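You operate a simulated robot arm through the tools that you are given. There is no shell and no other tool. Be economical: measure what you need, move in short steps, check, and stop when the job is done.

You are at the controls of a simulated two-armed robot. One attempt, no reset.

TASK
Press the bin 56 button to switch it on. Then stack the green box marked "52" from the top of the narrow table on top of the green box that says "75". Then fetch the black socks from the small table by the sticker roll and set it on the top of the long wall table. Then shut the drop side that stands open. Then take the carton on the top of the long wall table and put it away on the steel table top. Then open the large label flap. The order counts. Set down upright: carton.

The check looks at the end state, three seconds after you hand in, the way a careful person would. Anything else that was tipped, shoved, dropped, spilled or broken makes it a failure.

THE ROBOT
Two 6-joint arms with two-finger grippers on one trunk, on a base that drives. Base frame: it is fixed to the floor where the robot stands at the start and does not move with it; the origin is under the middle of the robot, x ahead of it, y to its left, z up; the surface under the hand at the start is at about z = 0.807. Readings come in m, degrees, newtons and seconds.
The left shoulder is at the start at [0.07, 0.148, 1.382], the right one opposite. With the tool pointing down near the work surface each hand reaches from about 0.26 to 0.54 m from the robot's upright axis, wherever it stands, measured 20 degrees to its own side. Places, roughly: bin 56 button [0.5, 0, 0.9]; black socks [-2.5, -0.75, 0.75]; carton [0.25, 2.5, 0.75]; drop side [-3.8, -0.9, 0.5]; green box [-1.5, 1, 0.75]; large label flap [-6.6, 2.2, 1]; long wall table [0.4, 3, 0.8]; steel table top [-1.8, 4.4, 0.8]. Payload 2.69 kg a hand.
The TCP of each hand is the grasp point between the finger pads, 0.02 m short of the fingertips. In the tool frame z runs along the fingers and y along their closing line. The gripper opens to 0.1 m. The gripper's body begins 0.063 m behind the TCP.
Orientation is that of the tool frame in the base frame, as a unit quaternion [x, y, z, w]. With the fingers straight down and closing along the base's y, the tool's x points along the base's -x, its y along +y and its z along -z.

THE INTERFACE
- The arms move only by the tool drive_tool. It takes "left_targets", "right_targets" or both (then of equal length, played together; a hand with none holds still); each is one flat list of numbers, 7 for each row, row after row: the shift along the tool's x, y, z in m, then the turn, a rotation vector about the tool's x, y, z in degrees, then the opening, from 0 (shut) to 1 (fully open). In form: [dx, dy, dz, rx, ry, rz, jaw, dx, dy, dz, rx, ry, rz, jaw, ...]. A call has 1 to 10 rows; each row shifts and turns the commanded pose from where the row before left it, along the tool's axes as they then stand. Each row takes 0.2 s and may step no farther than 0.05 m and 8.6 degrees from the row before; otherwise, or with a gripper value out of range, the whole call is refused. Where a pose cannot be reached the arm comes as near as it can. A force on the tool above 40 N (or 10 N above the force at the start of the call, whichever is more), or a blocked arm, ends the call early, and 0.2 s more pass. The fingers move at their own pace (about 0.045 m/s each) and stop on an object; they squeeze with about 37 N. The grip force told is the motor's: it shows also when the fingers shut on nothing. Time passes only in rows, and 0.2 s behind the last, so rows that do not move let the fingers close. The reply holds the time, the measured pose of the TCP, the force on the tool along the base axes, the opening and the grip force, in the units named above and with some noise, with the torque about the TCP (base axes, N m) and any sound that the robot's microphone picked up.
- Cameras (640 x 400 px; columns grow to the right, rows downward): "scene" is now at [0.1214, -0.0199, 1.5854]; the picture's right is [-0.24, -0.97, 0.00], its down [-0.77, 0.19, -0.61] and it looks along [0.59, -0.15, -0.80] (base axes); focal length 280 px, centre (320, 200). "left" rides on the left gripper at [0.07, 0.019, -0.099] in its tool frame; the picture's right is [-0.26, 0.97, 0.00], its down [-0.75, -0.20, -0.63] and it looks along [-0.61, -0.16, 0.78] (tool axes); focal length 230 px, centre (320, 200). "right" rides on the right gripper at [0.07, -0.019, -0.099] in its tool frame; the picture's right is [0.26, 0.97, 0.00], its down [-0.75, 0.20, -0.63] and it looks along [-0.61, 0.16, 0.78] (tool axes); focal length 230 px, centre (320, 200).
- camera(camera): a new picture of that camera. It takes no simulated time.
- move_column(by): slides the trunk up (or, below 0, down) by that many m; the arms and the scene camera ride with it, the base frame stays. It gives what a move gives, with no picture.
- roll_base(legs): drives the robot by 1 to 6 legs, each [ahead, turn to the left] in m and degrees, along the robot's own axes; the way and the turn of a leg run together, so that a leg with both is an arc; at most 1.5 m and 180 degrees a leg. The arms and the cameras ride along, it lands a little off, and it stops where it bumps. It gives what a move gives.
- pan_tilt(pan, tilt): turns the head with the scene camera to pan (to the left, within 86 degrees either way) and tilt (down, from -29 to 69), counted from straight ahead of the robot. It gives what a move gives.
- probe_pixels(camera, pixels): for up to 12 pixels [column, row] of the newest picture of that camera ("zoom" is the newest enlarged one), the place [x, y, z] in the base frame of the surface seen there, good to about 0.002 m. It takes no simulated time.
- close_up(camera, box): a new picture of the part [left, top, right, bottom] of that camera's present view, enlarged. It takes no simulated time.
- finish_job(): hands the job in; it is judged then, once.

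Work in short steps. Measure before you move; look again where a grasp or a placing could have gone wrong, and mend it. You have 110 turns and 108 pictures in all, those below and enlarged ones among them. Open the grippers and draw the arms clear of the work before you hand the job in, unless the task says otherwise.

The tools are called after ">>>" as a command line: name --argument value ..., lists and objects as JSON in quotes. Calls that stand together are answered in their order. drive_tool: Moves the arms, as the interface text tells. Its arguments: {"type":"object","properties":{"left_targets":{"type":"array","items":{"type":"number"}},"right_targets":{"type":"array","items":{"type":"number"}}},"required":[]} The other tools are called the same way: move_column (by) slides the trunk up or down; roll_base (legs) drives the base; pan_tilt (pan, tilt) turns the head that bears the scene camera; camera (camera) takes a picture; probe_pixels (camera, pixels) gives the place of the surface under pixels of a picture; close_up (camera, box) takes an enlarged picture of a part of a camera's view; finish_job () hands the job in.

At the start:

```text
time: 0.0
left_position: [0.4902, 0.1937, 1.0]
left_ee_rot: [0.0, 1.0, 0.0, 0.0]
left_force: [0.2, -0.3, -0.7]
left_wrist_torque: [-0.01, -0.02, 0.0]
left_width: 0.1003
left_grasp_force: 0.1
right_position: [0.4582, -0.2622, 1.0001]
right_ee_rot: [-0.001, 1.0, 0.0, -0.001]
right_force: [0.4, 0.3, -0.6]
right_wrist_torque: [0.0, 0.0, 0.02]
right_width: 0.0998
right_grasp_force: 0.1
trunk travel left (down, up): [-0.94, 0.0]
robot x, y, heading: [0.0084, -0.0008, -0.1]
head pan, tilt: [-14.0, 52.7]
```

scene: 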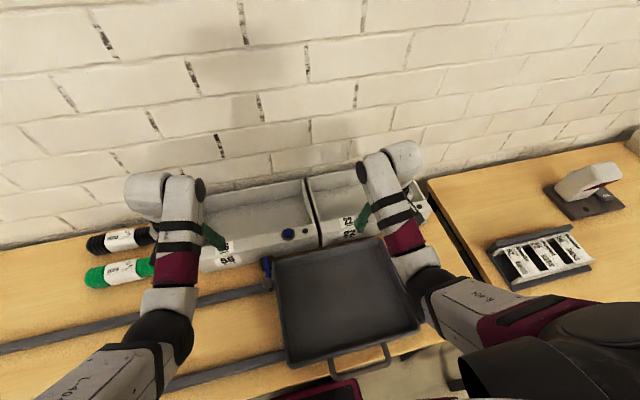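
right: 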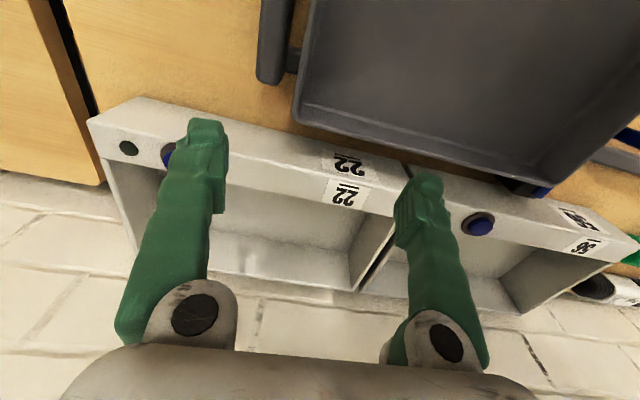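
left: 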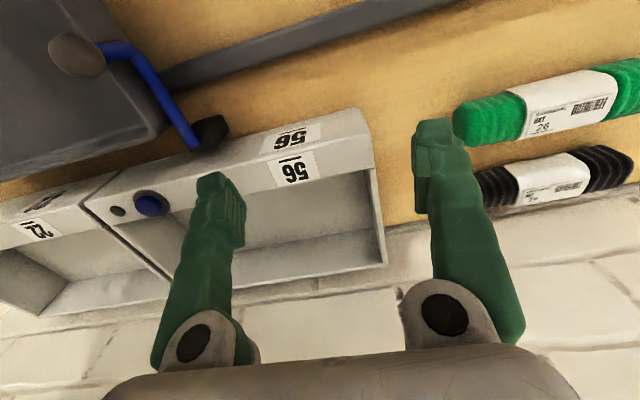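

The bin 56 button shows at left-camera pixel (151,204), with a dark lamp beside it at (118,211). I'll probe it and look closer.

>>> probe_pixels --camera "left" --pixels '[[151, 204], [118, 211], [145, 190], [180, 182], [140, 212], [290, 140], [60, 50], [208, 130]]'

>>> close_up --camera "left" --box '[60, 120, 260, 245]'

```text
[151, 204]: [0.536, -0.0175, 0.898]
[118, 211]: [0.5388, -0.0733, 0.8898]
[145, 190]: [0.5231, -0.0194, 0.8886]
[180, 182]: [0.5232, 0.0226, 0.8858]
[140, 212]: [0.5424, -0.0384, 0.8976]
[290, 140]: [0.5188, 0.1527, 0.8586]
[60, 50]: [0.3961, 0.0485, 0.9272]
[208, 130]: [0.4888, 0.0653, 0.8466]
```

```text
3.20 times, centred on (160, 182) of left
```

zoom: 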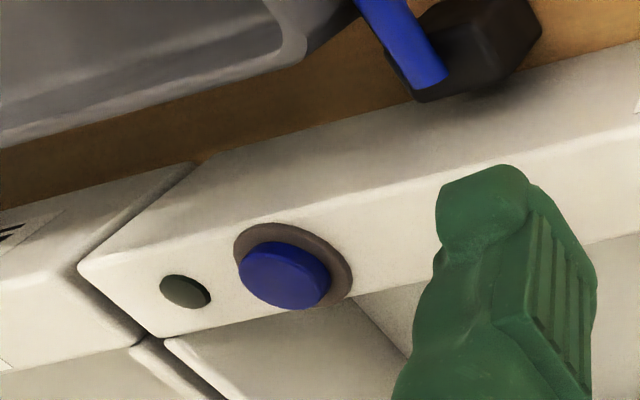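

The button appears to sit on the top lip. I'll probe the cap, collar and lip to get its tilt.

>>> probe_pixels --camera "zoom" --pixels '[[260, 265], [290, 270], [275, 285], [300, 255], [200, 250], [215, 310], [380, 220], [390, 270], [130, 270], [170, 310], [185, 292], [330, 180]]'

```text
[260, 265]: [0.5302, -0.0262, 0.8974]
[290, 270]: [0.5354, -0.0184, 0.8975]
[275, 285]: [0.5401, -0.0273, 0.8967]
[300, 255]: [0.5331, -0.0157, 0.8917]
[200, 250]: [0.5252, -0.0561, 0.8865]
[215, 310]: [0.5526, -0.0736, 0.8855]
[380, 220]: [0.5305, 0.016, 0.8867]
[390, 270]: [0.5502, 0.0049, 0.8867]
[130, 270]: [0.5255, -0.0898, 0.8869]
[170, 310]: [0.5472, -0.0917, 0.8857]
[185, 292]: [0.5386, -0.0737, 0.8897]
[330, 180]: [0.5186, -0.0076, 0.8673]
```

Button top centre is about (0.535,-0.024,0.8975), on a level lip. I close the right hand and move it above the button.

>>> drive_tool --right_targets '[-0.0154, 0.0476, 0, 0, 0, 0, 0, -0.0154, 0.0476, 0, 0, 0, 0, 0, -0.0154, 0.0476, 0, 0, 0, 0, 0, -0.0154, 0.0476, 0, 0, 0, 0, 0, -0.0154, 0.0476, 0, 0, 0, 0, 0, 0, 0, 0.03, 0, 0, 0, 0, 0, 0, 0, 0, 0, 0, 0]'

```text
time: 1.6
left_position: [0.4898, 0.1923, 0.9999]
left_ee_rot: [0.0, 1.0, 0.001, 0.0]
left_force: [-0.1, 0.3, -0.6]
left_wrist_torque: [0.05, 0.01, -0.03]
left_width: 0.0997
left_grasp_force: 0.0
right_position: [0.5335, -0.0269, 0.971]
right_ee_rot: [0.001, 1.0, 0.002, 0.001]
right_force: [0.2, -1.0, 0.6]
right_wrist_torque: [0.01, 0.04, 0.02]
right_width: 0.0
right_grasp_force: 29.6
trunk travel left (down, up): [-0.94, 0.0]
robot x, y, heading: [0.0025, -0.0001, -0.1]
head pan, tilt: [-14.0, 52.7]
```

Reached above the button. Now I press down in small steps.

>>> drive_tool --right_targets '[0, 0.002, 0.03, 0, 0, 0, 0, 0, 0, 0.015, 0, 0, 0, 0, 0, 0, 0.006, 0, 0, 0, 0, 0, 0, 0.004, 0, 0, 0, 0, 0, 0, 0.003, 0, 0, 0, 0, 0, 0, 0.003, 0, 0, 0, 0]'

>>> close_up --camera "left" --box '[60, 120, 260, 245]'

```text
time: 3.0
left_position: [0.4911, 0.1933, 0.9982]
left_ee_rot: [0.0, 1.0, 0.0, 0.0]
left_force: [-0.4, -0.9, 0.3]
left_wrist_torque: [0.01, 0.02, -0.02]
left_width: 0.0999
left_grasp_force: 0.1
right_position: [0.5165, -0.0465, 0.924]
right_ee_rot: [0.0, 1.0, 0.0, -0.002]
right_force: [0.1, 0.3, 0.8]
right_wrist_torque: [0.01, -0.02, 0.02]
right_width: 0.0001
right_grasp_force: 29.7
right hand out of reach, approached as far as the arm can: row 1, 2, 3, 5
trunk travel left (down, up): [-0.94, 0.0]
robot x, y, heading: [-0.0022, -0.0003, 0.2]
head pan, tilt: [-14.0, 52.7]
```

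```text
3.20 times, centred on (160, 182) of left
```

zoom: 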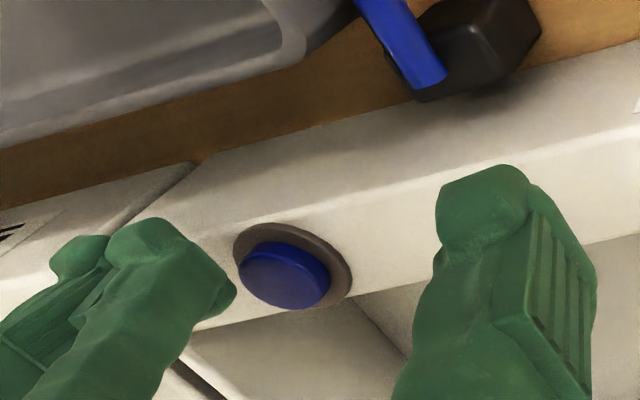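

The arm is at its reach limit. I raise both hands, then lower the trunk to gain reach.

>>> drive_tool --right_targets '[0, 0, -0.05, 0, 0, 0, 0, 0, 0, -0.05, 0, 0, 0, 0, 0, 0, -0.05, 0, 0, 0, 0, 0, 0, 0, 0, 0, 0, 0]' --left_targets '[0, 0, -0.05, 0, 0, 0, 1, 0, 0, -0.05, 0, 0, 0, 1, 0, 0, -0.05, 0, 0, 0, 1, 0, 0, 0, 0, 0, 0, 1]'

>>> move_column --by -0.12

```text
time: 4.0
left_position: [0.55, 0.1881, 1.0905]
left_ee_rot: [0.0, 1.0, 0.0, 0.0]
left_force: [0.5, 0.3, 0.3]
left_wrist_torque: [0.01, -0.01, -0.01]
left_width: 0.1
left_grasp_force: 0.2
left hand out of reach, approached as far as the arm can: row 1, 2, 3
right_position: [0.5153, -0.0509, 1.0724]
right_ee_rot: [0.002, 1.0, -0.002, 0.001]
right_force: [0.2, 0.9, -0.7]
right_wrist_torque: [-0.03, -0.03, 0.0]
right_width: 0.0
right_grasp_force: 29.6
trunk travel left (down, up): [-0.94, 0.0]
robot x, y, heading: [0.0011, -0.0031, -0.1]
head pan, tilt: [-14.0, 52.7]
```

```text
time: 5.5
left_position: [0.5516, 0.187, 0.9698]
left_ee_rot: [0.0, 1.0, 0.0, -0.001]
left_force: [0.3, -0.4, -0.4]
left_wrist_torque: [0.01, 0.03, 0.01]
left_width: 0.0999
left_grasp_force: 0.1
right_position: [0.515, -0.0497, 0.9514]
right_ee_rot: [0.001, 1.0, -0.002, 0.001]
right_force: [0.0, -0.6, -0.1]
right_wrist_torque: [0.01, -0.02, -0.01]
right_width: 0.0
right_grasp_force: 29.8
trunk travel left (down, up): [-0.82, 0.12]
robot x, y, heading: [-0.0011, 0.0045, 0.1]
head pan, tilt: [-14.0, 52.7]
```

Right TCP at (0.515,-0.050,0.951). I shift to (0.535,-0.024) and go down onto the button.

>>> drive_tool --right_targets '[-0.02, 0.025, 0, 0, 0, 0, 0, 0, 0, 0.02, 0, 0, 0, 0, 0, 0, 0.01, 0, 0, 0, 0, 0, 0, 0.005, 0, 0, 0, 0]'

>>> camera --camera "right"

```text
time: 6.5
left_position: [0.5507, 0.188, 0.9693]
left_ee_rot: [0.0, 1.0, -0.001, -0.001]
left_force: [-0.9, 0.3, -0.3]
left_wrist_torque: [0.02, 0.01, 0.01]
left_width: 0.0999
left_grasp_force: 0.1
right_position: [0.5339, -0.0208, 0.9169]
right_ee_rot: [0.0, 1.0, 0.0, 0.0]
right_force: [-1.3, 0.3, -0.6]
right_wrist_torque: [0.0, 0.01, -0.01]
right_width: 0.0
right_grasp_force: 29.8
trunk travel left (down, up): [-0.82, 0.12]
robot x, y, heading: [0.0004, 0.002, 0.1]
head pan, tilt: [-14.0, 52.7]
```

```text
102 pictures are left
```

right: 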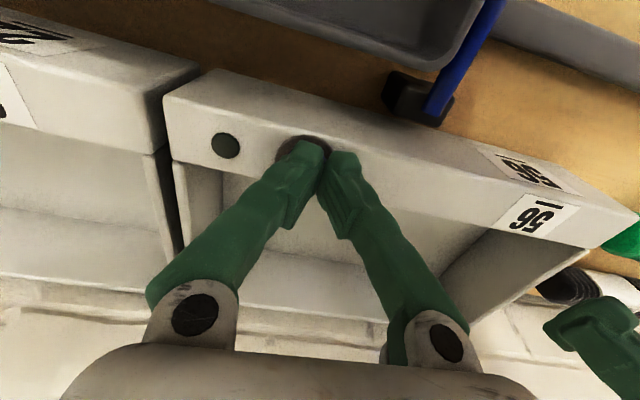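

The fingers are at the button height, a touch to the right of centre. I nudge 4 mm and press stepwise.

>>> drive_tool --right_targets '[0, -0.005, 0, 0, 0, 0, 0, 0, 0, 0.003, 0, 0, 0, 0, 0, 0, 0.003, 0, 0, 0, 0, 0, 0, 0.003, 0, 0, 0, 0]'

>>> camera --camera "right"

```text
time: 7.5
left_position: [0.5481, 0.1884, 0.971]
left_ee_rot: [0.001, 1.0, 0.0, 0.001]
left_force: [0.2, 0.0, -0.1]
left_wrist_torque: [-0.02, 0.0, 0.0]
left_width: 0.1001
left_grasp_force: 0.1
right_position: [0.5335, -0.0266, 0.9087]
right_ee_rot: [0.0, 1.0, 0.0, 0.002]
right_force: [-0.4, 1.0, 6.6]
right_wrist_torque: [0.0, 0.0, 0.0]
right_width: 0.0061
right_grasp_force: 29.2
trunk travel left (down, up): [-0.82, 0.12]
robot x, y, heading: [-0.004, -0.0005, -0.1]
head pan, tilt: [-14.0, 52.7]
heard: click
```

```text
101 pictures are left
```

right: 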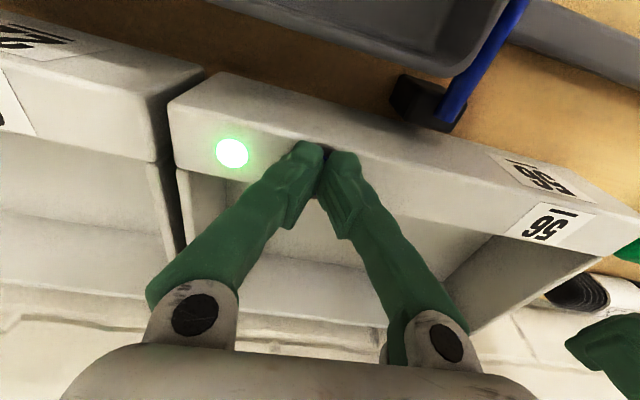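

Click heard and lamp lit. I lift off, raise the trunk and draw the arms in.

>>> drive_tool --right_targets '[0, 0, -0.03, 0, 0, 0, 0, 0, 0, -0.05, 0, 0, 0, 0, 0.05, -0.03, 0, 0, 0, 0, 0, 0.05, -0.03, 0, 0, 0, 0, 0, 0.05, -0.03, 0, 0, 0, 0, 1, 0.03, -0.03, 0, 0, 0, 0, 1]' --left_targets '[0, 0, -0.02, 0, 0, 0, 1, 0, 0, -0.02, 0, 0, 0, 1, 0.05, 0, 0, 0, 0, 0, 1, 0.05, 0, 0, 0, 0, 0, 1, 0.05, 0, 0, 0, 0, 0, 1, 0.05, 0, 0, 0, 0, 0, 1]'

>>> move_column --by 0.12

>>> pan_tilt --pan 86 --tilt 25

>>> camera --camera "scene"

```text
refused: row 3 steps farther than a row can; nothing moved
```

```text
time: 9.0
left_position: [0.5495, 0.1876, 1.0894]
left_ee_rot: [-0.001, 1.0, 0.0, 0.0]
left_force: [0.2, -0.3, -0.5]
left_wrist_torque: [-0.01, 0.01, -0.01]
left_width: 0.0997
left_grasp_force: 0.0
right_position: [0.5354, -0.0272, 1.0271]
right_ee_rot: [0.0, 1.0, -0.001, 0.0]
right_force: [-0.1, 0.9, -0.4]
right_wrist_torque: [-0.01, -0.02, 0.01]
right_width: 0.0003
right_grasp_force: 29.6
trunk travel left (down, up): [-0.94, 0.0]
robot x, y, heading: [-0.0011, 0.0024, 0.2]
head pan, tilt: [-14.0, 52.7]
```

```text
time: 10.8
left_position: [0.5509, 0.1867, 1.0895]
left_ee_rot: [0.0, 1.0, 0.001, 0.0]
left_force: [0.1, 0.8, -0.5]
left_wrist_torque: [0.02, 0.01, -0.01]
left_width: 0.1
left_grasp_force: 0.0
right_position: [0.5354, -0.0268, 1.0275]
right_ee_rot: [0.0, 1.0, 0.001, 0.0]
right_force: [0.7, -0.3, -0.1]
right_wrist_torque: [-0.03, 0.02, -0.02]
right_width: 0.0
right_grasp_force: 30.2
trunk travel left (down, up): [-0.94, 0.0]
robot x, y, heading: [0.0006, -0.0004, 0.2]
head pan, tilt: [85.9, 25.0]
```

```text
100 pictures are left
```

scene: 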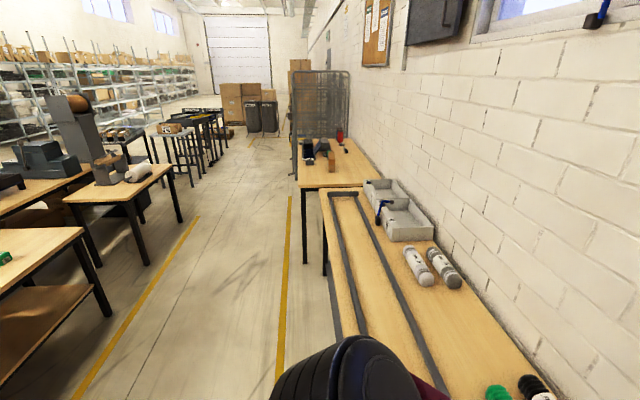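

The trunk is up and hands are clear. I draw the arms in and look left behind by turning the base left.

>>> drive_tool --right_targets '[0.04, -0.03, 0, 0, 0, 0, 0, 0.04, -0.03, 0, 0, 0, 0, 0, 0.04, -0.03, 0, 0, 0, 0, 0, 0.04, -0.03, 0, 0, 0, 0, 1, 0.03, -0.03, 0, 0, 0, 0, 1]' --left_targets '[0.05, 0, 0, 0, 0, 0, 1, 0.05, 0, 0, 0, 0, 0, 1, 0.05, 0, 0, 0, 0, 0, 1, 0.05, 0, 0, 0, 0, 0, 1, 0.02, 0, 0, 0, 0, 0, 1]'

>>> probe_pixels --camera "scene" --pixels '[[3, 258], [80, 232], [110, 313], [66, 200], [170, 165], [110, 170], [280, 350], [290, 205], [300, 260], [325, 200], [340, 180], [50, 385]]'

>>> roll_base --legs '[[0, 90]]'

>>> camera --camera "scene"

```text
time: 11.6
left_position: [0.4657, 0.1751, 1.0199]
left_ee_rot: [0.002, 1.0, 0.001, 0.002]
left_force: [0.5, -0.9, -0.2]
left_wrist_torque: [0.04, -0.04, -0.02]
left_width: 0.1
left_grasp_force: 0.1
left hand out of reach, approached as far as the arm can: row 1, 2, 3
right_position: [0.4484, -0.1888, 1.0342]
right_ee_rot: [0.033, 0.996, -0.079, 0.031]
right_force: [-0.3, 0.5, -0.4]
right_wrist_torque: [0.0, -0.04, 0.01]
right_width: 0.0
right_grasp_force: 29.5
right hand out of reach, approached as far as the arm can: row 3
trunk travel left (down, up): [-0.94, 0.0]
robot x, y, heading: [-0.0019, 0.0006, -0.1]
head pan, tilt: [85.9, 25.0]
stopped in row 3 (right hand): the arm was blocked; the commanded pose is now the measured one
```

```text
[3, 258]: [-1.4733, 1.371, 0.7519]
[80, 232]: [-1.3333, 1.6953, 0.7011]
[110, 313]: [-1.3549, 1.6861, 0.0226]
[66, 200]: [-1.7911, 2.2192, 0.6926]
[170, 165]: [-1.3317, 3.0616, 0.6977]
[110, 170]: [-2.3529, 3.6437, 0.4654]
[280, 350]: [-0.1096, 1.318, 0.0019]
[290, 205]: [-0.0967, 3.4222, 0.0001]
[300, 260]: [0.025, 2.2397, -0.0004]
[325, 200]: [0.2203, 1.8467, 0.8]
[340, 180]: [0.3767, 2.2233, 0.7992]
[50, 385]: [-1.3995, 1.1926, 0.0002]
```

```text
time: 13.5
left_position: [0.3447, 0.3392, 1.006]
left_ee_rot: [-0.206, 0.978, 0.006, 0.012]
left_force: [0.0, -0.3, 0.3]
left_wrist_torque: [0.06, 0.02, -0.02]
left_width: 0.1
left_grasp_force: 0.1
right_position: [0.4901, -0.0407, 1.0329]
right_ee_rot: [-0.153, 0.981, -0.107, 0.054]
right_force: [0.1, -0.8, 0.6]
right_wrist_torque: [0.05, 0.01, -0.05]
right_width: 0.0002
right_grasp_force: 29.2
trunk travel left (down, up): [-0.94, 0.0]
robot x, y, heading: [-0.0204, -0.0052, 16.3]
head pan, tilt: [85.9, 25.0]
stopped in leg 1: the robot was blocked; the commanded pose is now the measured one
```

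```text
99 pictures are left
```

scene: 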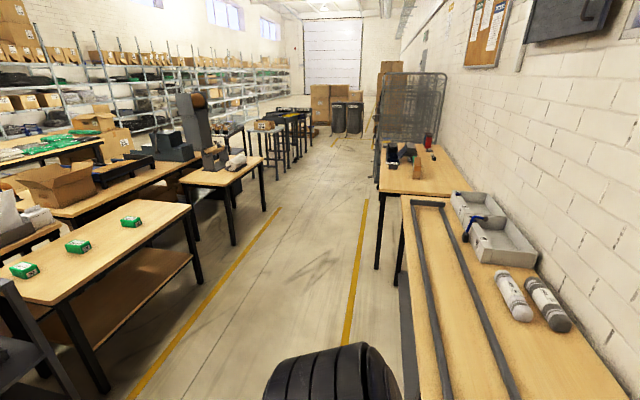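

The base corner bumped the table while turning. I back away 0.4 m, then turn left.

>>> roll_base --legs '[[-0.4, 0], [0, 74]]'

>>> camera --camera "scene"

```text
time: 19.3
left_position: [-0.654, 0.3205, 1.0057]
left_ee_rot: [0.762, -0.647, -0.011, -0.008]
left_force: [0.4, 0.5, -0.7]
left_wrist_torque: [-0.03, -0.01, 0.0]
left_width: 0.1001
left_grasp_force: 0.0
right_position: [-0.2494, 0.3649, 1.0335]
right_ee_rot: [0.72, -0.683, 0.053, -0.109]
right_force: [0.2, 0.2, -0.4]
right_wrist_torque: [-0.01, -0.03, 0.02]
right_width: 0.0001
right_grasp_force: 29.5
trunk travel left (down, up): [-0.94, 0.0]
robot x, y, heading: [-0.407, -0.1213, 91.8]
head pan, tilt: [85.9, 25.0]
```

```text
98 pictures are left
```

scene: 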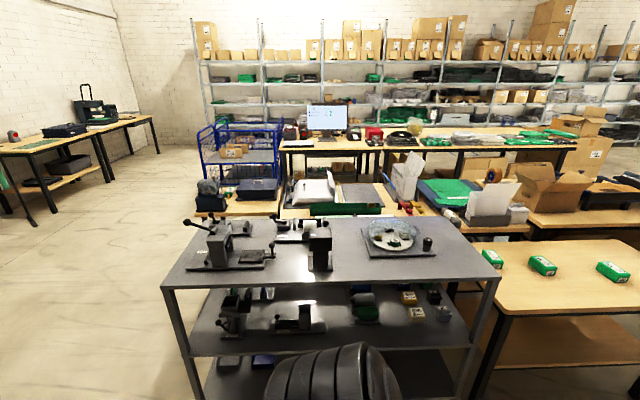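

The narrow table with three green boxes is at right (490–620, 265). I zoom on the boxes and probe them.

>>> close_up --camera "scene" --box '[460, 220, 640, 332]'

>>> probe_pixels --camera "scene" --pixels '[[493, 256], [542, 262], [611, 268], [500, 310], [635, 308], [165, 287], [490, 280], [450, 260], [630, 350], [470, 330], [30, 300], [240, 235]]'

```text
3.56 times, centred on (550, 276) of scene
```

zoom: 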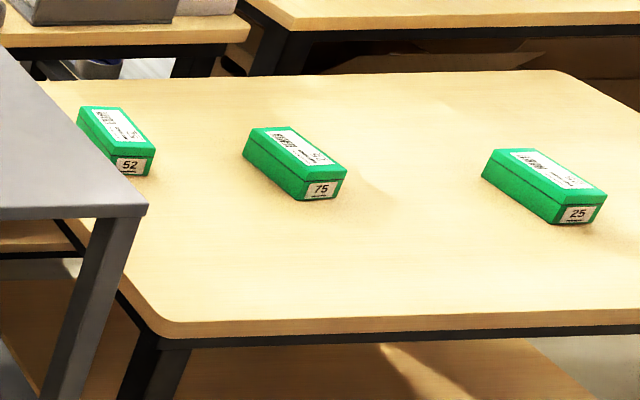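

```text
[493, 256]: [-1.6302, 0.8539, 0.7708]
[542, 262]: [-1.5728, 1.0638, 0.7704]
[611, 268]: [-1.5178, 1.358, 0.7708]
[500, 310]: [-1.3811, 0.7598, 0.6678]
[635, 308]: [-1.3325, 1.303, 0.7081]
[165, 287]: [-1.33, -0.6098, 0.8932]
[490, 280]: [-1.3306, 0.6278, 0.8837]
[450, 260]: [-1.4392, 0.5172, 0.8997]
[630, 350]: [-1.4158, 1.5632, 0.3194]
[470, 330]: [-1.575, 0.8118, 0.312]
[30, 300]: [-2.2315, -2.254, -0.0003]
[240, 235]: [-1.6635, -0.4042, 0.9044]
```

Box 52 is at (-1.63,0.854), box 75 at (-1.573,1.064). I drive to about (-1.05,1.05) facing -x.

>>> roll_base --legs '[[1.17, 0], [0, 88], [0.45, 0]]'

>>> pan_tilt --pan 0 --tilt 50

>>> camera --camera "scene"

```text
time: 31.3
left_position: [-1.3235, 0.8145, 1.0058]
left_ee_rot: [0.997, 0.071, -0.014, 0.002]
left_force: [-0.1, -0.7, -0.5]
left_wrist_torque: [-0.01, 0.02, 0.01]
left_width: 0.0999
left_grasp_force: 0.1
right_position: [-1.3601, 1.2212, 1.0343]
right_ee_rot: [0.992, 0.016, -0.04, -0.116]
right_force: [0.3, 0.4, -0.1]
right_wrist_torque: [-0.01, 0.04, 0.0]
right_width: 0.0001
right_grasp_force: 29.6
trunk travel left (down, up): [-0.94, 0.0]
robot x, y, heading: [-0.8769, 1.0519, -179.7]
head pan, tilt: [85.9, 25.0]
```

```text
time: 32.9
left_position: [-1.3251, 0.8132, 1.0059]
left_ee_rot: [0.997, 0.07, -0.013, 0.002]
left_force: [0.2, -0.1, -0.4]
left_wrist_torque: [-0.01, -0.02, -0.01]
left_width: 0.1001
left_grasp_force: 0.2
right_position: [-1.3614, 1.2207, 1.033]
right_ee_rot: [0.992, 0.017, -0.039, -0.117]
right_force: [0.4, 0.1, -0.7]
right_wrist_torque: [-0.03, 0.0, 0.03]
right_width: 0.0001
right_grasp_force: 29.4
trunk travel left (down, up): [-0.94, 0.0]
robot x, y, heading: [-0.8806, 1.0546, -179.2]
head pan, tilt: [0.0, 50.0]
```

```text
96 pictures are left
```

scene: 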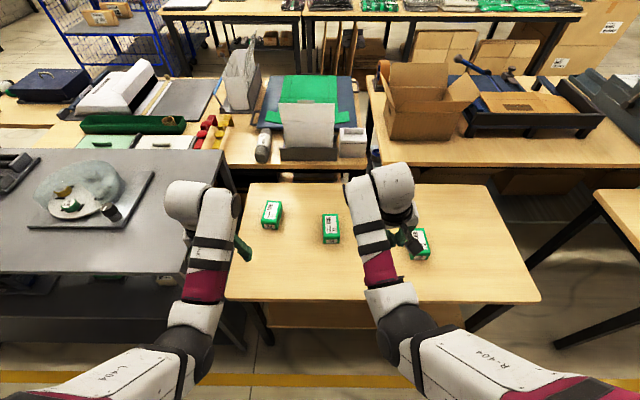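

Position is good; I move ahead 0.2 m and lower the trunk 0.12.

>>> roll_base --legs '[[0.2, 0]]'

>>> move_column --by -0.12

>>> pan_tilt --pan 10 --tilt 60

>>> camera --camera "scene"

>>> camera --camera "left"

```text
time: 34.5
left_position: [-1.5241, 0.8109, 1.0068]
left_ee_rot: [0.997, 0.07, -0.015, 0.001]
left_force: [1.5, -0.4, 0.4]
left_wrist_torque: [-0.01, 0.03, 0.0]
left_width: 0.0999
left_grasp_force: 0.0
right_position: [-1.5594, 1.2181, 1.0369]
right_ee_rot: [0.992, 0.016, -0.04, -0.116]
right_force: [0.2, 0.1, -0.7]
right_wrist_torque: [-0.02, 0.0, 0.02]
right_width: 0.0
right_grasp_force: 29.4
trunk travel left (down, up): [-0.94, 0.0]
robot x, y, heading: [-1.0843, 1.0475, -179.1]
head pan, tilt: [0.0, 50.0]
```

```text
time: 36.0
left_position: [-1.5288, 0.8115, 0.8859]
left_ee_rot: [0.997, 0.07, -0.014, 0.002]
left_force: [-0.9, -0.7, -0.2]
left_wrist_torque: [-0.01, -0.02, -0.03]
left_width: 0.0999
left_grasp_force: 0.1
right_position: [-1.5641, 1.2176, 0.9143]
right_ee_rot: [0.992, 0.017, -0.039, -0.116]
right_force: [-0.5, 0.0, -0.2]
right_wrist_torque: [0.03, 0.01, 0.04]
right_width: 0.0002
right_grasp_force: 29.4
trunk travel left (down, up): [-0.82, 0.12]
robot x, y, heading: [-1.0808, 1.0483, -179.4]
head pan, tilt: [0.0, 50.0]
```

```text
time: 36.7
left_position: [-1.5288, 0.8113, 0.8857]
left_ee_rot: [0.997, 0.07, -0.013, 0.002]
left_force: [-0.4, -0.2, 0.1]
left_wrist_torque: [0.01, 0.01, 0.0]
left_width: 0.1001
left_grasp_force: 0.2
right_position: [-1.563, 1.2173, 0.9135]
right_ee_rot: [0.992, 0.016, -0.039, -0.117]
right_force: [-0.3, -0.1, 0.7]
right_wrist_torque: [-0.02, 0.0, 0.0]
right_width: 0.0002
right_grasp_force: 29.5
trunk travel left (down, up): [-0.82, 0.12]
robot x, y, heading: [-1.0854, 1.0509, -179.2]
head pan, tilt: [10.0, 60.0]
```

```text
95 pictures are left
```

scene: 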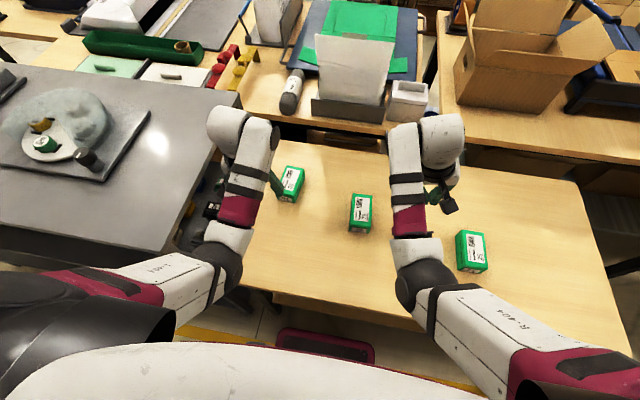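

```text
94 pictures are left
```

left: 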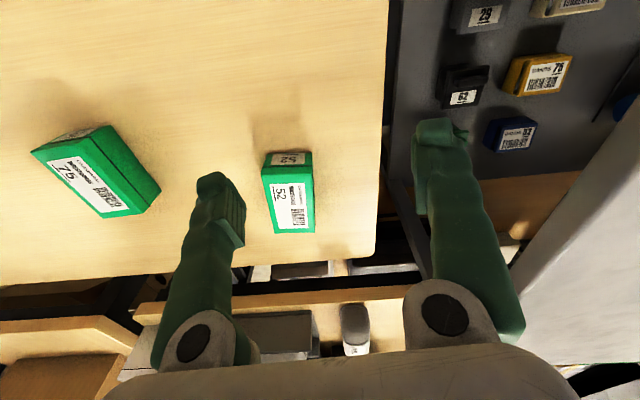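

Both boxes are visible in the left view: 52 at (290,195), 75 at (95,170). I probe their corners.

>>> probe_pixels --camera "left" --pixels '[[267, 170], [309, 168], [313, 226], [276, 229], [290, 158], [290, 140], [45, 158], [105, 137], [150, 185], [105, 212], [30, 200], [345, 180]]'

>>> close_up --camera "left" --box '[20, 100, 340, 300]'

```text
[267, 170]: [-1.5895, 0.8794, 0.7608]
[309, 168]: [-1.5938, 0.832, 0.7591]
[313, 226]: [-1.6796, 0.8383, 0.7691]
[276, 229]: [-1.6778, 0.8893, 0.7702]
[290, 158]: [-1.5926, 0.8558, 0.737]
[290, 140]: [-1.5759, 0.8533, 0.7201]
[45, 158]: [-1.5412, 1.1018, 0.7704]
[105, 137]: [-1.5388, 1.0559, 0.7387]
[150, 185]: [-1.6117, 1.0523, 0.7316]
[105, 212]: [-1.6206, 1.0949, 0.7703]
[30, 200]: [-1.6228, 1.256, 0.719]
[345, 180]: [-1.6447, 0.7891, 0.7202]
```

```text
2.00 times, centred on (180, 200) of left
```

zoom: 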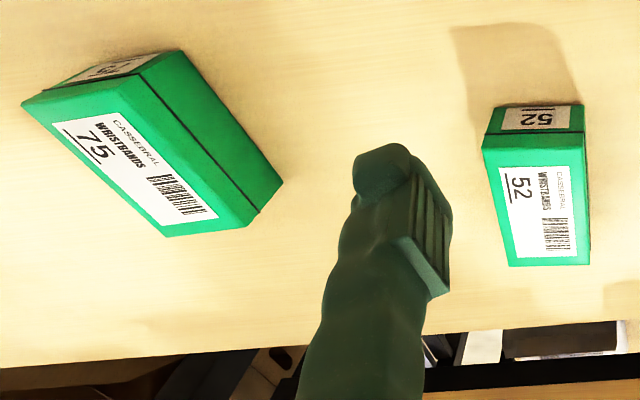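

I refine the top-face corners from this zoom.

>>> probe_pixels --camera "zoom" --pixels '[[30, 106], [136, 83], [240, 224], [170, 233], [488, 150], [580, 138], [586, 261], [516, 263], [150, 70], [265, 190], [540, 200], [140, 160]]'

```text
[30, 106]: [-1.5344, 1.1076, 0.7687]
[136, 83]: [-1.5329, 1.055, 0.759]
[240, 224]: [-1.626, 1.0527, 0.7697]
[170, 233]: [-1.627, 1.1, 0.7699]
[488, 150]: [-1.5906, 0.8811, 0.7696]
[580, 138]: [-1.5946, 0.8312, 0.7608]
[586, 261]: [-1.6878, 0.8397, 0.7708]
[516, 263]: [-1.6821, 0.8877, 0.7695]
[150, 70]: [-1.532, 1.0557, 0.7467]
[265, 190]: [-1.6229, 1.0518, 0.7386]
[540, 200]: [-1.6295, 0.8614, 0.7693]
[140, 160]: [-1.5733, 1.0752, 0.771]
```

Box 52 centre ≈(-1.639,0.860), yaw offset −4.5°; box 75 centre ≈(-1.581,1.079). I align the left hand above 52.

>>> drive_tool --left_targets '[0, 0, 0, 0, 1.5, 6.3, 1, 0, 0, 0, 0, 0, 6.3, 1, -0.038, -0.0135, 0, 0, 0, 0, 1, -0.038, -0.0135, 0, 0, 0, 0, 1, -0.038, -0.0135, 0, 0, 0, 0, 1, 0, 0, 0.03, 0, 0, 0, 1, 0, 0, 0.03, 0, 0, 0, 1]'

>>> camera --camera "left"

```text
time: 38.3
left_position: [-1.6385, 0.8583, 0.8252]
left_ee_rot: [0.999, -0.039, 0.0, 0.0]
left_force: [0.5, -0.1, -0.5]
left_wrist_torque: [0.0, 0.0, -0.02]
left_width: 0.0998
left_grasp_force: 0.1
left hand out of reach, approached as far as the arm can: row 1, 7
right_position: [-1.5648, 1.2177, 0.9131]
right_ee_rot: [0.992, 0.017, -0.038, -0.117]
right_force: [-0.5, 0.0, 0.2]
right_wrist_torque: [-0.01, -0.03, 0.01]
right_width: 0.0001
right_grasp_force: 29.3
trunk travel left (down, up): [-0.82, 0.12]
robot x, y, heading: [-1.081, 1.0481, -179.1]
head pan, tilt: [10.0, 60.0]
```

```text
92 pictures are left
```

left: 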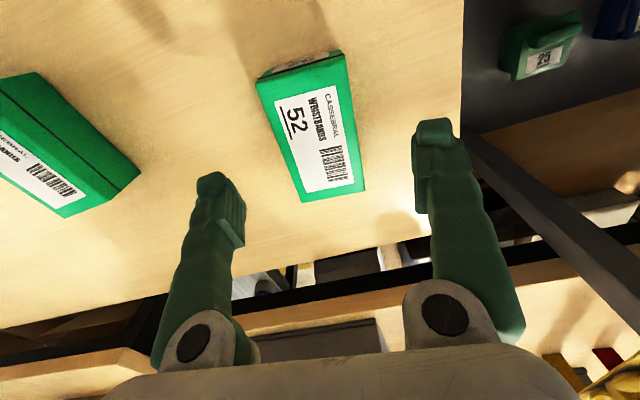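

Alignment is good and the arm is near its reach limit, so I lower the trunk 0.077 to bring the fingers around the box, then close.

>>> move_column --by -0.077

>>> camera --camera "left"

```text
time: 39.5
left_position: [-1.6376, 0.8584, 0.7475]
left_ee_rot: [0.999, -0.04, 0.0, 0.002]
left_force: [0.2, -0.5, -0.7]
left_wrist_torque: [-0.03, 0.03, 0.02]
left_width: 0.1
left_grasp_force: 0.1
right_position: [-1.5635, 1.2175, 0.8367]
right_ee_rot: [0.992, 0.016, -0.039, -0.117]
right_force: [0.5, 0.1, -0.8]
right_wrist_torque: [0.01, -0.02, 0.03]
right_width: 0.0002
right_grasp_force: 29.1
trunk travel left (down, up): [-0.743, 0.197]
robot x, y, heading: [-1.0821, 1.0475, -179.4]
head pan, tilt: [10.0, 60.0]
```

```text
91 pictures are left
```

left: 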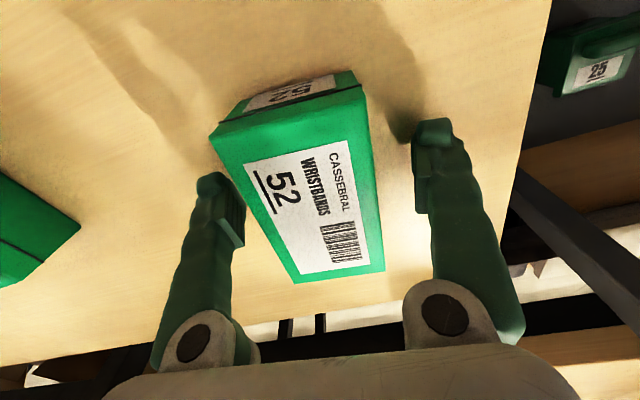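

The box sits between the fingers. I close and then lift with the arm.

>>> drive_tool --left_targets '[0, 0, 0, 0, 0, 0, 0.4, 0, 0, 0, 0, 0, 0, 0.2, 0, 0, 0, 0, 0, 0, 0.2, 0, 0, 0, 0, 0, 0, 0.2, 0, 0, 0, 0, 0, 0, 0.2, 0, 0, -0.03, 0, 0, 0, 0.2, 0, 0, -0.04, 0, 0, 0, 0.2]'

```text
time: 41.1
left_position: [-1.6372, 0.8584, 0.8161]
left_ee_rot: [0.999, -0.039, 0.001, 0.002]
left_force: [-0.1, -0.9, -0.1]
left_wrist_torque: [-0.01, 0.0, -0.02]
left_width: 0.0567
left_grasp_force: 36.7
right_position: [-1.5635, 1.2183, 0.8362]
right_ee_rot: [0.992, 0.016, -0.038, -0.117]
right_force: [0.1, -0.4, -0.5]
right_wrist_torque: [0.02, 0.02, 0.01]
right_width: 0.0001
right_grasp_force: 29.7
trunk travel left (down, up): [-0.743, 0.197]
robot x, y, heading: [-1.0814, 1.0474, -179.3]
head pan, tilt: [10.0, 60.0]
```

Box gripped (width 0.057) and lifted. I shift the right hand clear and carry 52 above 75, matching its yaw.

>>> drive_tool --left_targets '[0, 0, -0.03, 0, 0, -8, 0.2, 0.0141, -0.0433, 0, 0, 0, 0, 0.2, 0.0141, -0.0433, 0, 0, 0, 0, 0.2, 0.0141, -0.0433, 0, 0, 0, 0, 0.2, 0.0141, -0.0433, 0, 0, 0, 0, 0.2, 0.0141, -0.0433, 0, 0, 0, 0, 0.2, 0, 0, 0, 0, 0, 0, 0.2]' --right_targets '[0, -0.03, -0.03, -6.7, 2.1, 0, 1, 0, -0.03, -0.03, -6.7, 2.1, 0, 1, 0, -0.03, 0, 0, 0, 0, 1, 0, -0.02, 0, 0, 0, 0, 1, 0, 0, 0, 0, 0, 0, 1, 0, 0, 0, 0, 0, 0, 1, 0, 0, 0, 0, 0, 0, 1]'

>>> camera --camera "left"

>>> camera --camera "scene"

```text
time: 42.9
left_position: [-1.6226, 1.023, 0.8434]
left_ee_rot: [0.997, 0.069, -0.008, 0.023]
left_force: [0.7, 0.7, -0.5]
left_wrist_torque: [0.04, -0.04, 0.01]
left_width: 0.0563
left_grasp_force: 36.7
left hand out of reach, approached as far as the arm can: row 6
right_position: [-1.6034, 1.3113, 0.8517]
right_ee_rot: [1.0, 0.016, -0.001, -0.002]
right_force: [0.0, 0.2, 0.2]
right_wrist_torque: [-0.02, 0.01, 0.0]
right_width: 0.0998
right_grasp_force: 0.1
right hand out of reach, approached as far as the arm can: row 1, 2
trunk travel left (down, up): [-0.743, 0.197]
robot x, y, heading: [-1.0792, 1.049, -179.2]
head pan, tilt: [10.0, 60.0]
stopped in row 7 (left hand): the arm was blocked; the commanded pose is now the measured one
```

```text
90 pictures are left
```

left: 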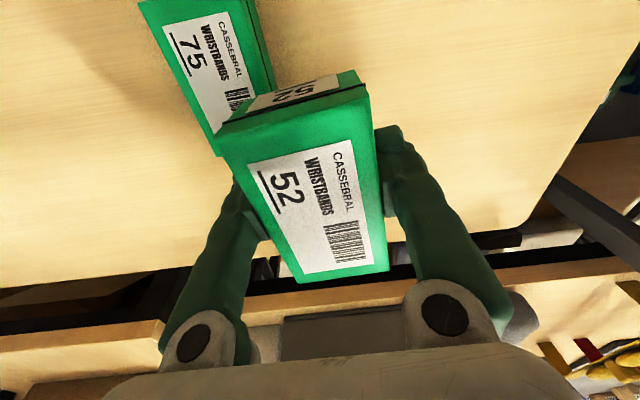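

```text
89 pictures are left
```

scene: 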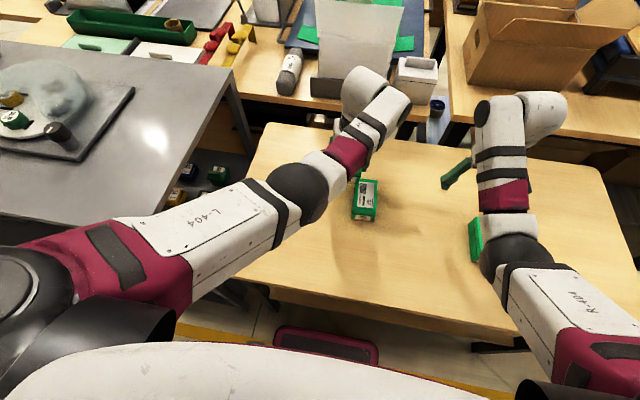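

The left arm can't swing that far across; I move it back left, back the base 0.04 m and turn right 18° so 75 comes under the left hand's comfortable zone.

>>> drive_tool --left_targets '[0.01, 0.04, -0.01, 0, 0, 0, 0.2, 0.01, 0.04, -0.01, 0, 0, 0, 0.2, 0, 0.04, 0, 0, 0, 0, 0.2]'

>>> roll_base --legs '[[-0.05, 0], [0, -20]]'

>>> camera --camera "scene"

```text
time: 43.7
left_position: [-1.5873, 0.9092, 0.8612]
left_ee_rot: [0.998, 0.066, -0.006, 0.021]
left_force: [0.2, 0.2, -0.6]
left_wrist_torque: [0.01, -0.01, -0.02]
left_width: 0.0568
left_grasp_force: 36.9
left hand out of reach, approached as far as the arm can: row 3
right_position: [-1.6033, 1.3111, 0.8525]
right_ee_rot: [1.0, 0.016, 0.0, -0.001]
right_force: [-0.1, 0.5, 0.2]
right_wrist_torque: [0.0, 0.03, -0.02]
right_width: 0.0999
right_grasp_force: 0.0
trunk travel left (down, up): [-0.743, 0.197]
robot x, y, heading: [-1.0837, 1.0445, -179.4]
head pan, tilt: [10.0, 60.0]
```

```text
time: 45.7
left_position: [-1.5549, 1.0899, 0.8616]
left_ee_rot: [0.994, -0.105, -0.011, 0.021]
left_force: [1.2, -0.5, -0.1]
left_wrist_torque: [-0.01, 0.0, 0.06]
left_width: 0.0568
left_grasp_force: 36.9
right_position: [-1.4342, 1.4703, 0.8526]
right_ee_rot: [0.988, -0.155, 0.0, -0.001]
right_force: [0.4, -1.1, -0.8]
right_wrist_torque: [0.03, -0.04, -0.01]
right_width: 0.0999
right_grasp_force: 0.0
trunk travel left (down, up): [-0.743, 0.197]
robot x, y, heading: [-1.0292, 1.0451, 160.9]
head pan, tilt: [10.0, 60.0]
```

```text
88 pictures are left
```

scene: 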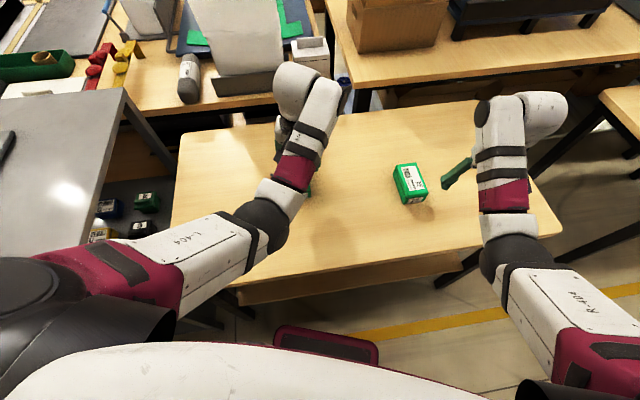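

Now the hand is near 75's position. I level the tool, align yaw to 75 and shift to (-1.580,1.079).

>>> drive_tool --left_targets '[0, 0, 0, 2.3, 1.0, -5.2, 0.2, 0, 0, 0, 0, 0, -5.2, 0.2, 0, 0, 0, 0, 0, -5.2, 0.2, -0.0256, 0.0095, 0, 0, 0, 0, 0.2, 0, 0, 0, 0, 0, 0, 0.2]'

>>> camera --camera "left"

```text
time: 46.9
left_position: [-1.5792, 1.0804, 0.8608]
left_ee_rot: [1.0, 0.03, -0.002, 0.001]
left_force: [1.4, -0.4, 0.4]
left_wrist_torque: [-0.01, 0.0, -0.02]
left_width: 0.0568
left_grasp_force: 37.2
right_position: [-1.4335, 1.4732, 0.8518]
right_ee_rot: [0.988, -0.154, -0.001, -0.001]
right_force: [0.0, 0.7, -0.6]
right_wrist_torque: [-0.03, 0.01, 0.01]
right_width: 0.0999
right_grasp_force: 0.1
trunk travel left (down, up): [-0.743, 0.197]
robot x, y, heading: [-1.0317, 1.0495, 160.9]
head pan, tilt: [10.0, 60.0]
```

```text
87 pictures are left
```

left: 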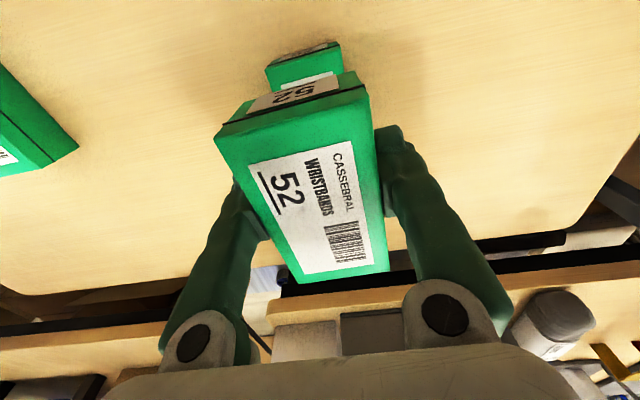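

52 hovers over 75. I probe both near ends to confirm alignment.

>>> probe_pixels --camera "left" --pixels '[[220, 136], [363, 90], [270, 72], [337, 52], [300, 64], [290, 100]]'

```text
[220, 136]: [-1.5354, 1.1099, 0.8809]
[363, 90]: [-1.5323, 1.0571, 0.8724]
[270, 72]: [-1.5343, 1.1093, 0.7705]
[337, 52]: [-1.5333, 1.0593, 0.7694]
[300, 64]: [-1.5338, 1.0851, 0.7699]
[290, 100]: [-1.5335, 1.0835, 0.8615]
```

Aligned within 2 mm. I lower by 0.062 in steps.

>>> drive_tool --left_targets '[0, 0, 0.03, 0, 0, 0, 0.2, 0, 0, 0.02, 0, 0, 0, 0.2, 0, 0, 0.008, 0, 0, 0, 0.2, 0, 0, 0.003, 0, 0, 0, 0.2, 0, 0, 0.001, 0, 0, 0, 0.2]'

>>> camera --camera "left"

```text
time: 48.1
left_position: [-1.5781, 1.0808, 0.7998]
left_ee_rot: [1.0, 0.032, -0.002, 0.001]
left_force: [0.0, -0.9, -0.7]
left_wrist_torque: [0.03, -0.01, 0.0]
left_width: 0.0567
left_grasp_force: 37.1
right_position: [-1.4323, 1.4715, 0.8528]
right_ee_rot: [0.988, -0.155, -0.001, 0.0]
right_force: [-0.5, -0.2, -0.4]
right_wrist_torque: [0.0, 0.01, 0.0]
right_width: 0.0999
right_grasp_force: 0.1
trunk travel left (down, up): [-0.743, 0.197]
robot x, y, heading: [-1.0325, 1.0534, 160.8]
head pan, tilt: [10.0, 60.0]
```

```text
86 pictures are left
```

left: 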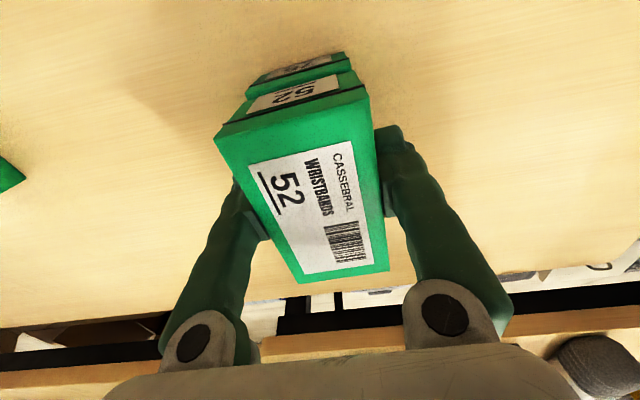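

Nearly touching; I lower 1 mm steps then open and rise.

>>> drive_tool --left_targets '[0, 0, 0.001, 0, 0, 0, 0.2, 0, 0, 0.001, 0, 0, 0, 0.2]'

```text
time: 48.7
left_position: [-1.58, 1.0803, 0.7971]
left_ee_rot: [1.0, 0.031, -0.003, 0.001]
left_force: [0.5, 0.1, 1.4]
left_wrist_torque: [0.06, -0.06, 0.0]
left_width: 0.0566
left_grasp_force: 36.8
right_position: [-1.4331, 1.4713, 0.8518]
right_ee_rot: [0.988, -0.154, 0.001, 0.0]
right_force: [0.2, -0.8, -0.7]
right_wrist_torque: [-0.04, 0.0, 0.0]
right_width: 0.1003
right_grasp_force: 0.2
trunk travel left (down, up): [-0.743, 0.197]
robot x, y, heading: [-1.0343, 1.05, 160.9]
head pan, tilt: [10.0, 60.0]
```

Contact beginning (z force 1.4 N). I open the hand and rise.

>>> drive_tool --left_targets '[0, 0, 0, 0, 0, 0, 0.8, 0, 0, 0, 0, 0, 0, 1, 0, 0, 0, 0, 0, 0, 1, 0, 0, 0, 0, 0, 0, 1, 0, 0, -0.03, 0, 0, 0, 1, 0, 0, -0.04, 0, 0, 0, 1, 0, 0, -0.04, 0, 0, 0, 1]'

>>> move_column --by 0.197

>>> camera --camera "left"

```text
time: 50.3
left_position: [-1.5954, 1.0909, 0.8931]
left_ee_rot: [1.0, 0.031, -0.001, 0.002]
left_force: [-0.4, -0.5, 0.2]
left_wrist_torque: [-0.01, -0.01, 0.01]
left_width: 0.0999
left_grasp_force: 0.1
left hand out of reach, approached as far as the arm can: row 7
right_position: [-1.4342, 1.473, 0.8518]
right_ee_rot: [0.988, -0.155, 0.0, 0.0]
right_force: [0.2, -0.3, 0.4]
right_wrist_torque: [0.01, -0.02, -0.03]
right_width: 0.0997
right_grasp_force: 0.0
trunk travel left (down, up): [-0.743, 0.197]
robot x, y, heading: [-1.0309, 1.0502, 160.7]
head pan, tilt: [10.0, 60.0]
```

```text
time: 52.4
left_position: [-1.5954, 1.0902, 1.0883]
left_ee_rot: [1.0, 0.03, -0.001, 0.001]
left_force: [-0.3, 0.2, 0.5]
left_wrist_torque: [0.0, -0.04, -0.01]
left_width: 0.0999
left_grasp_force: 0.0
right_position: [-1.4327, 1.4721, 1.0486]
right_ee_rot: [0.988, -0.154, 0.0, 0.0]
right_force: [0.1, 0.0, 0.0]
right_wrist_torque: [0.01, -0.01, -0.01]
right_width: 0.1
right_grasp_force: 0.1
trunk travel left (down, up): [-0.94, 0.0]
robot x, y, heading: [-1.0332, 1.0458, 161.1]
head pan, tilt: [10.0, 60.0]
```

```text
85 pictures are left
```

left: 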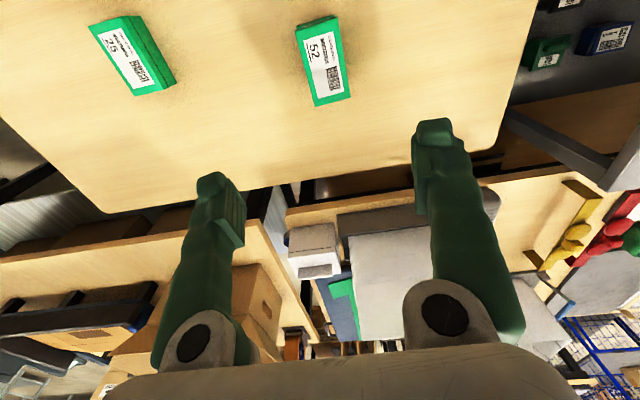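

Stack is good. Now I back into the aisle, turn to face −y, and drive toward the socks, looking on the way.

>>> roll_base --legs '[[-0.45, 0], [0, 109], [1.0, 0]]'

>>> pan_tilt --pan -45 --tilt 25

>>> camera --camera "scene"

```text
time: 64.5
left_position: [-0.3991, -0.6293, 1.0903]
left_ee_rot: [0.539, 0.842, -0.001, 0.003]
left_force: [-0.3, 1.3, -0.3]
left_wrist_torque: [0.05, 0.02, 0.01]
left_width: 0.0999
left_grasp_force: 0.0
right_position: [-0.8143, -0.6162, 1.05]
right_ee_rot: [0.685, 0.728, -0.001, 0.001]
right_force: [-0.1, -1.3, 0.4]
right_wrist_torque: [-0.01, 0.0, 0.01]
right_width: 0.1001
right_grasp_force: 0.1
trunk travel left (down, up): [-0.94, 0.0]
robot x, y, heading: [-0.568, -0.0879, -87.6]
head pan, tilt: [10.0, 60.0]
```

```text
time: 65.8
left_position: [-0.3997, -0.63, 1.0895]
left_ee_rot: [0.54, 0.842, 0.0, 0.001]
left_force: [0.2, 0.4, -0.1]
left_wrist_torque: [-0.01, -0.03, 0.0]
left_width: 0.1001
left_grasp_force: 0.1
right_position: [-0.8132, -0.617, 1.0495]
right_ee_rot: [0.685, 0.729, 0.0, 0.0]
right_force: [-0.4, 0.6, -0.9]
right_wrist_torque: [-0.03, -0.01, 0.04]
right_width: 0.1001
right_grasp_force: 0.1
trunk travel left (down, up): [-0.94, 0.0]
robot x, y, heading: [-0.5669, -0.0892, -87.9]
head pan, tilt: [-45.0, 25.0]
```

```text
84 pictures are left
```

scene: 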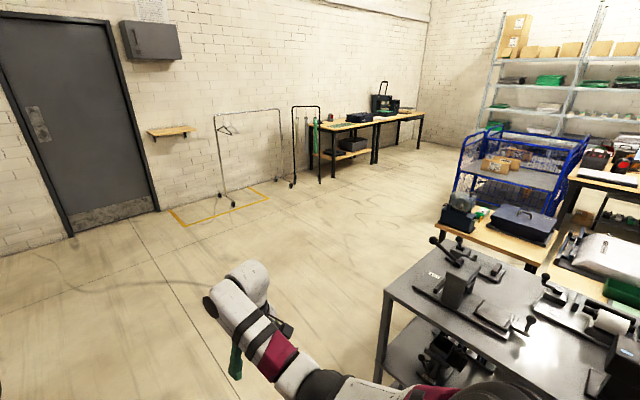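

The path is clear on the left; the small table is at (490,230) in view. I drive round to about (-1.4,-1.3) facing −x.

>>> roll_base --legs '[[1.2, 0], [0, -92], [0.7, 0]]'

>>> pan_tilt --pan -20 --tilt 30

>>> camera --camera "scene"

```text
time: 79.3
left_position: [-1.7616, -1.4425, 1.0897]
left_ee_rot: [0.982, 0.187, -0.003, 0.001]
left_force: [-0.3, 0.0, -0.2]
left_wrist_torque: [0.03, -0.03, 0.0]
left_width: 0.1
left_grasp_force: 0.1
right_position: [-1.727, -1.0291, 1.0485]
right_ee_rot: [1.0, 0.003, -0.001, 0.0]
right_force: [0.4, 0.5, 0.1]
right_wrist_torque: [0.01, 0.01, 0.02]
right_width: 0.1
right_grasp_force: 0.1
trunk travel left (down, up): [-0.94, 0.0]
robot x, y, heading: [-1.2178, -1.3044, 178.9]
head pan, tilt: [-45.0, 25.0]
```

```text
time: 80.2
left_position: [-1.7636, -1.4433, 1.0893]
left_ee_rot: [0.982, 0.188, -0.002, 0.001]
left_force: [0.2, 0.5, 0.5]
left_wrist_torque: [0.0, -0.02, 0.01]
left_width: 0.1
left_grasp_force: 0.0
right_position: [-1.7293, -1.0284, 1.0494]
right_ee_rot: [1.0, 0.002, 0.0, 0.0]
right_force: [-0.2, 0.2, -0.3]
right_wrist_torque: [0.02, 0.0, -0.05]
right_width: 0.1003
right_grasp_force: 0.0
trunk travel left (down, up): [-0.94, 0.0]
robot x, y, heading: [-1.2188, -1.3068, 178.9]
head pan, tilt: [-20.0, 30.0]
```

```text
83 pictures are left
```

scene: 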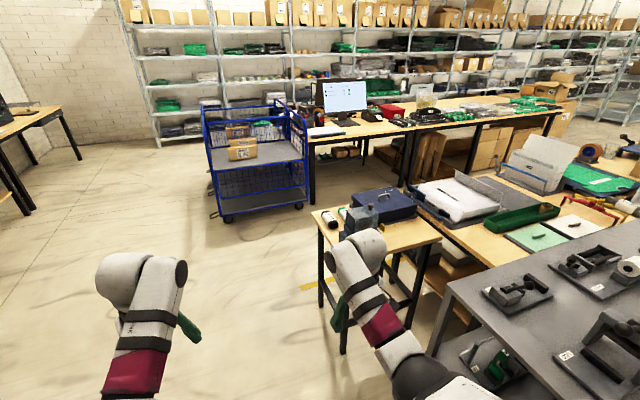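

>>> close_up --camera "scene" --box '[300, 160, 460, 260]'

>>> probe_pixels --camera "scene" --pixels '[[328, 219], [313, 212], [400, 245], [438, 237], [385, 205], [345, 300], [323, 270], [405, 310], [450, 285], [250, 160], [230, 215], [300, 195]]'

```text
4.00 times, centred on (380, 210) of scene
```

zoom: 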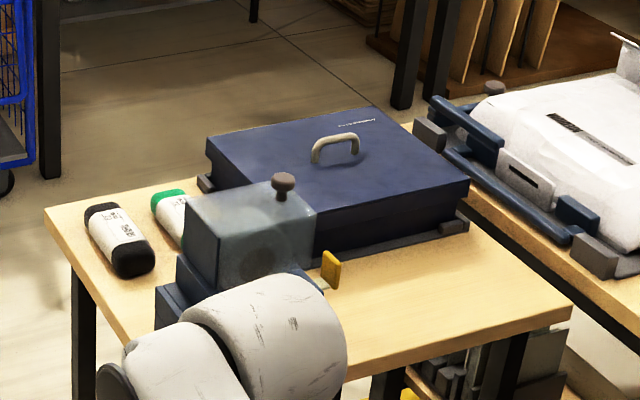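

```text
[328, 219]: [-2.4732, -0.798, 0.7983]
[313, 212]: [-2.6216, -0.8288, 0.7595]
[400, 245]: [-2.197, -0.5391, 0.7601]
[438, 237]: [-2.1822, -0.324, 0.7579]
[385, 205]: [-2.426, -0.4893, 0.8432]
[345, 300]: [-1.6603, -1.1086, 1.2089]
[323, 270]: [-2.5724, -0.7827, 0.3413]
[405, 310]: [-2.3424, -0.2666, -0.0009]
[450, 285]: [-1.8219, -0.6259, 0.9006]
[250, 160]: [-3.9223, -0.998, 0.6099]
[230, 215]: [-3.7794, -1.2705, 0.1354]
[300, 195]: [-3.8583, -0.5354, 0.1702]
```

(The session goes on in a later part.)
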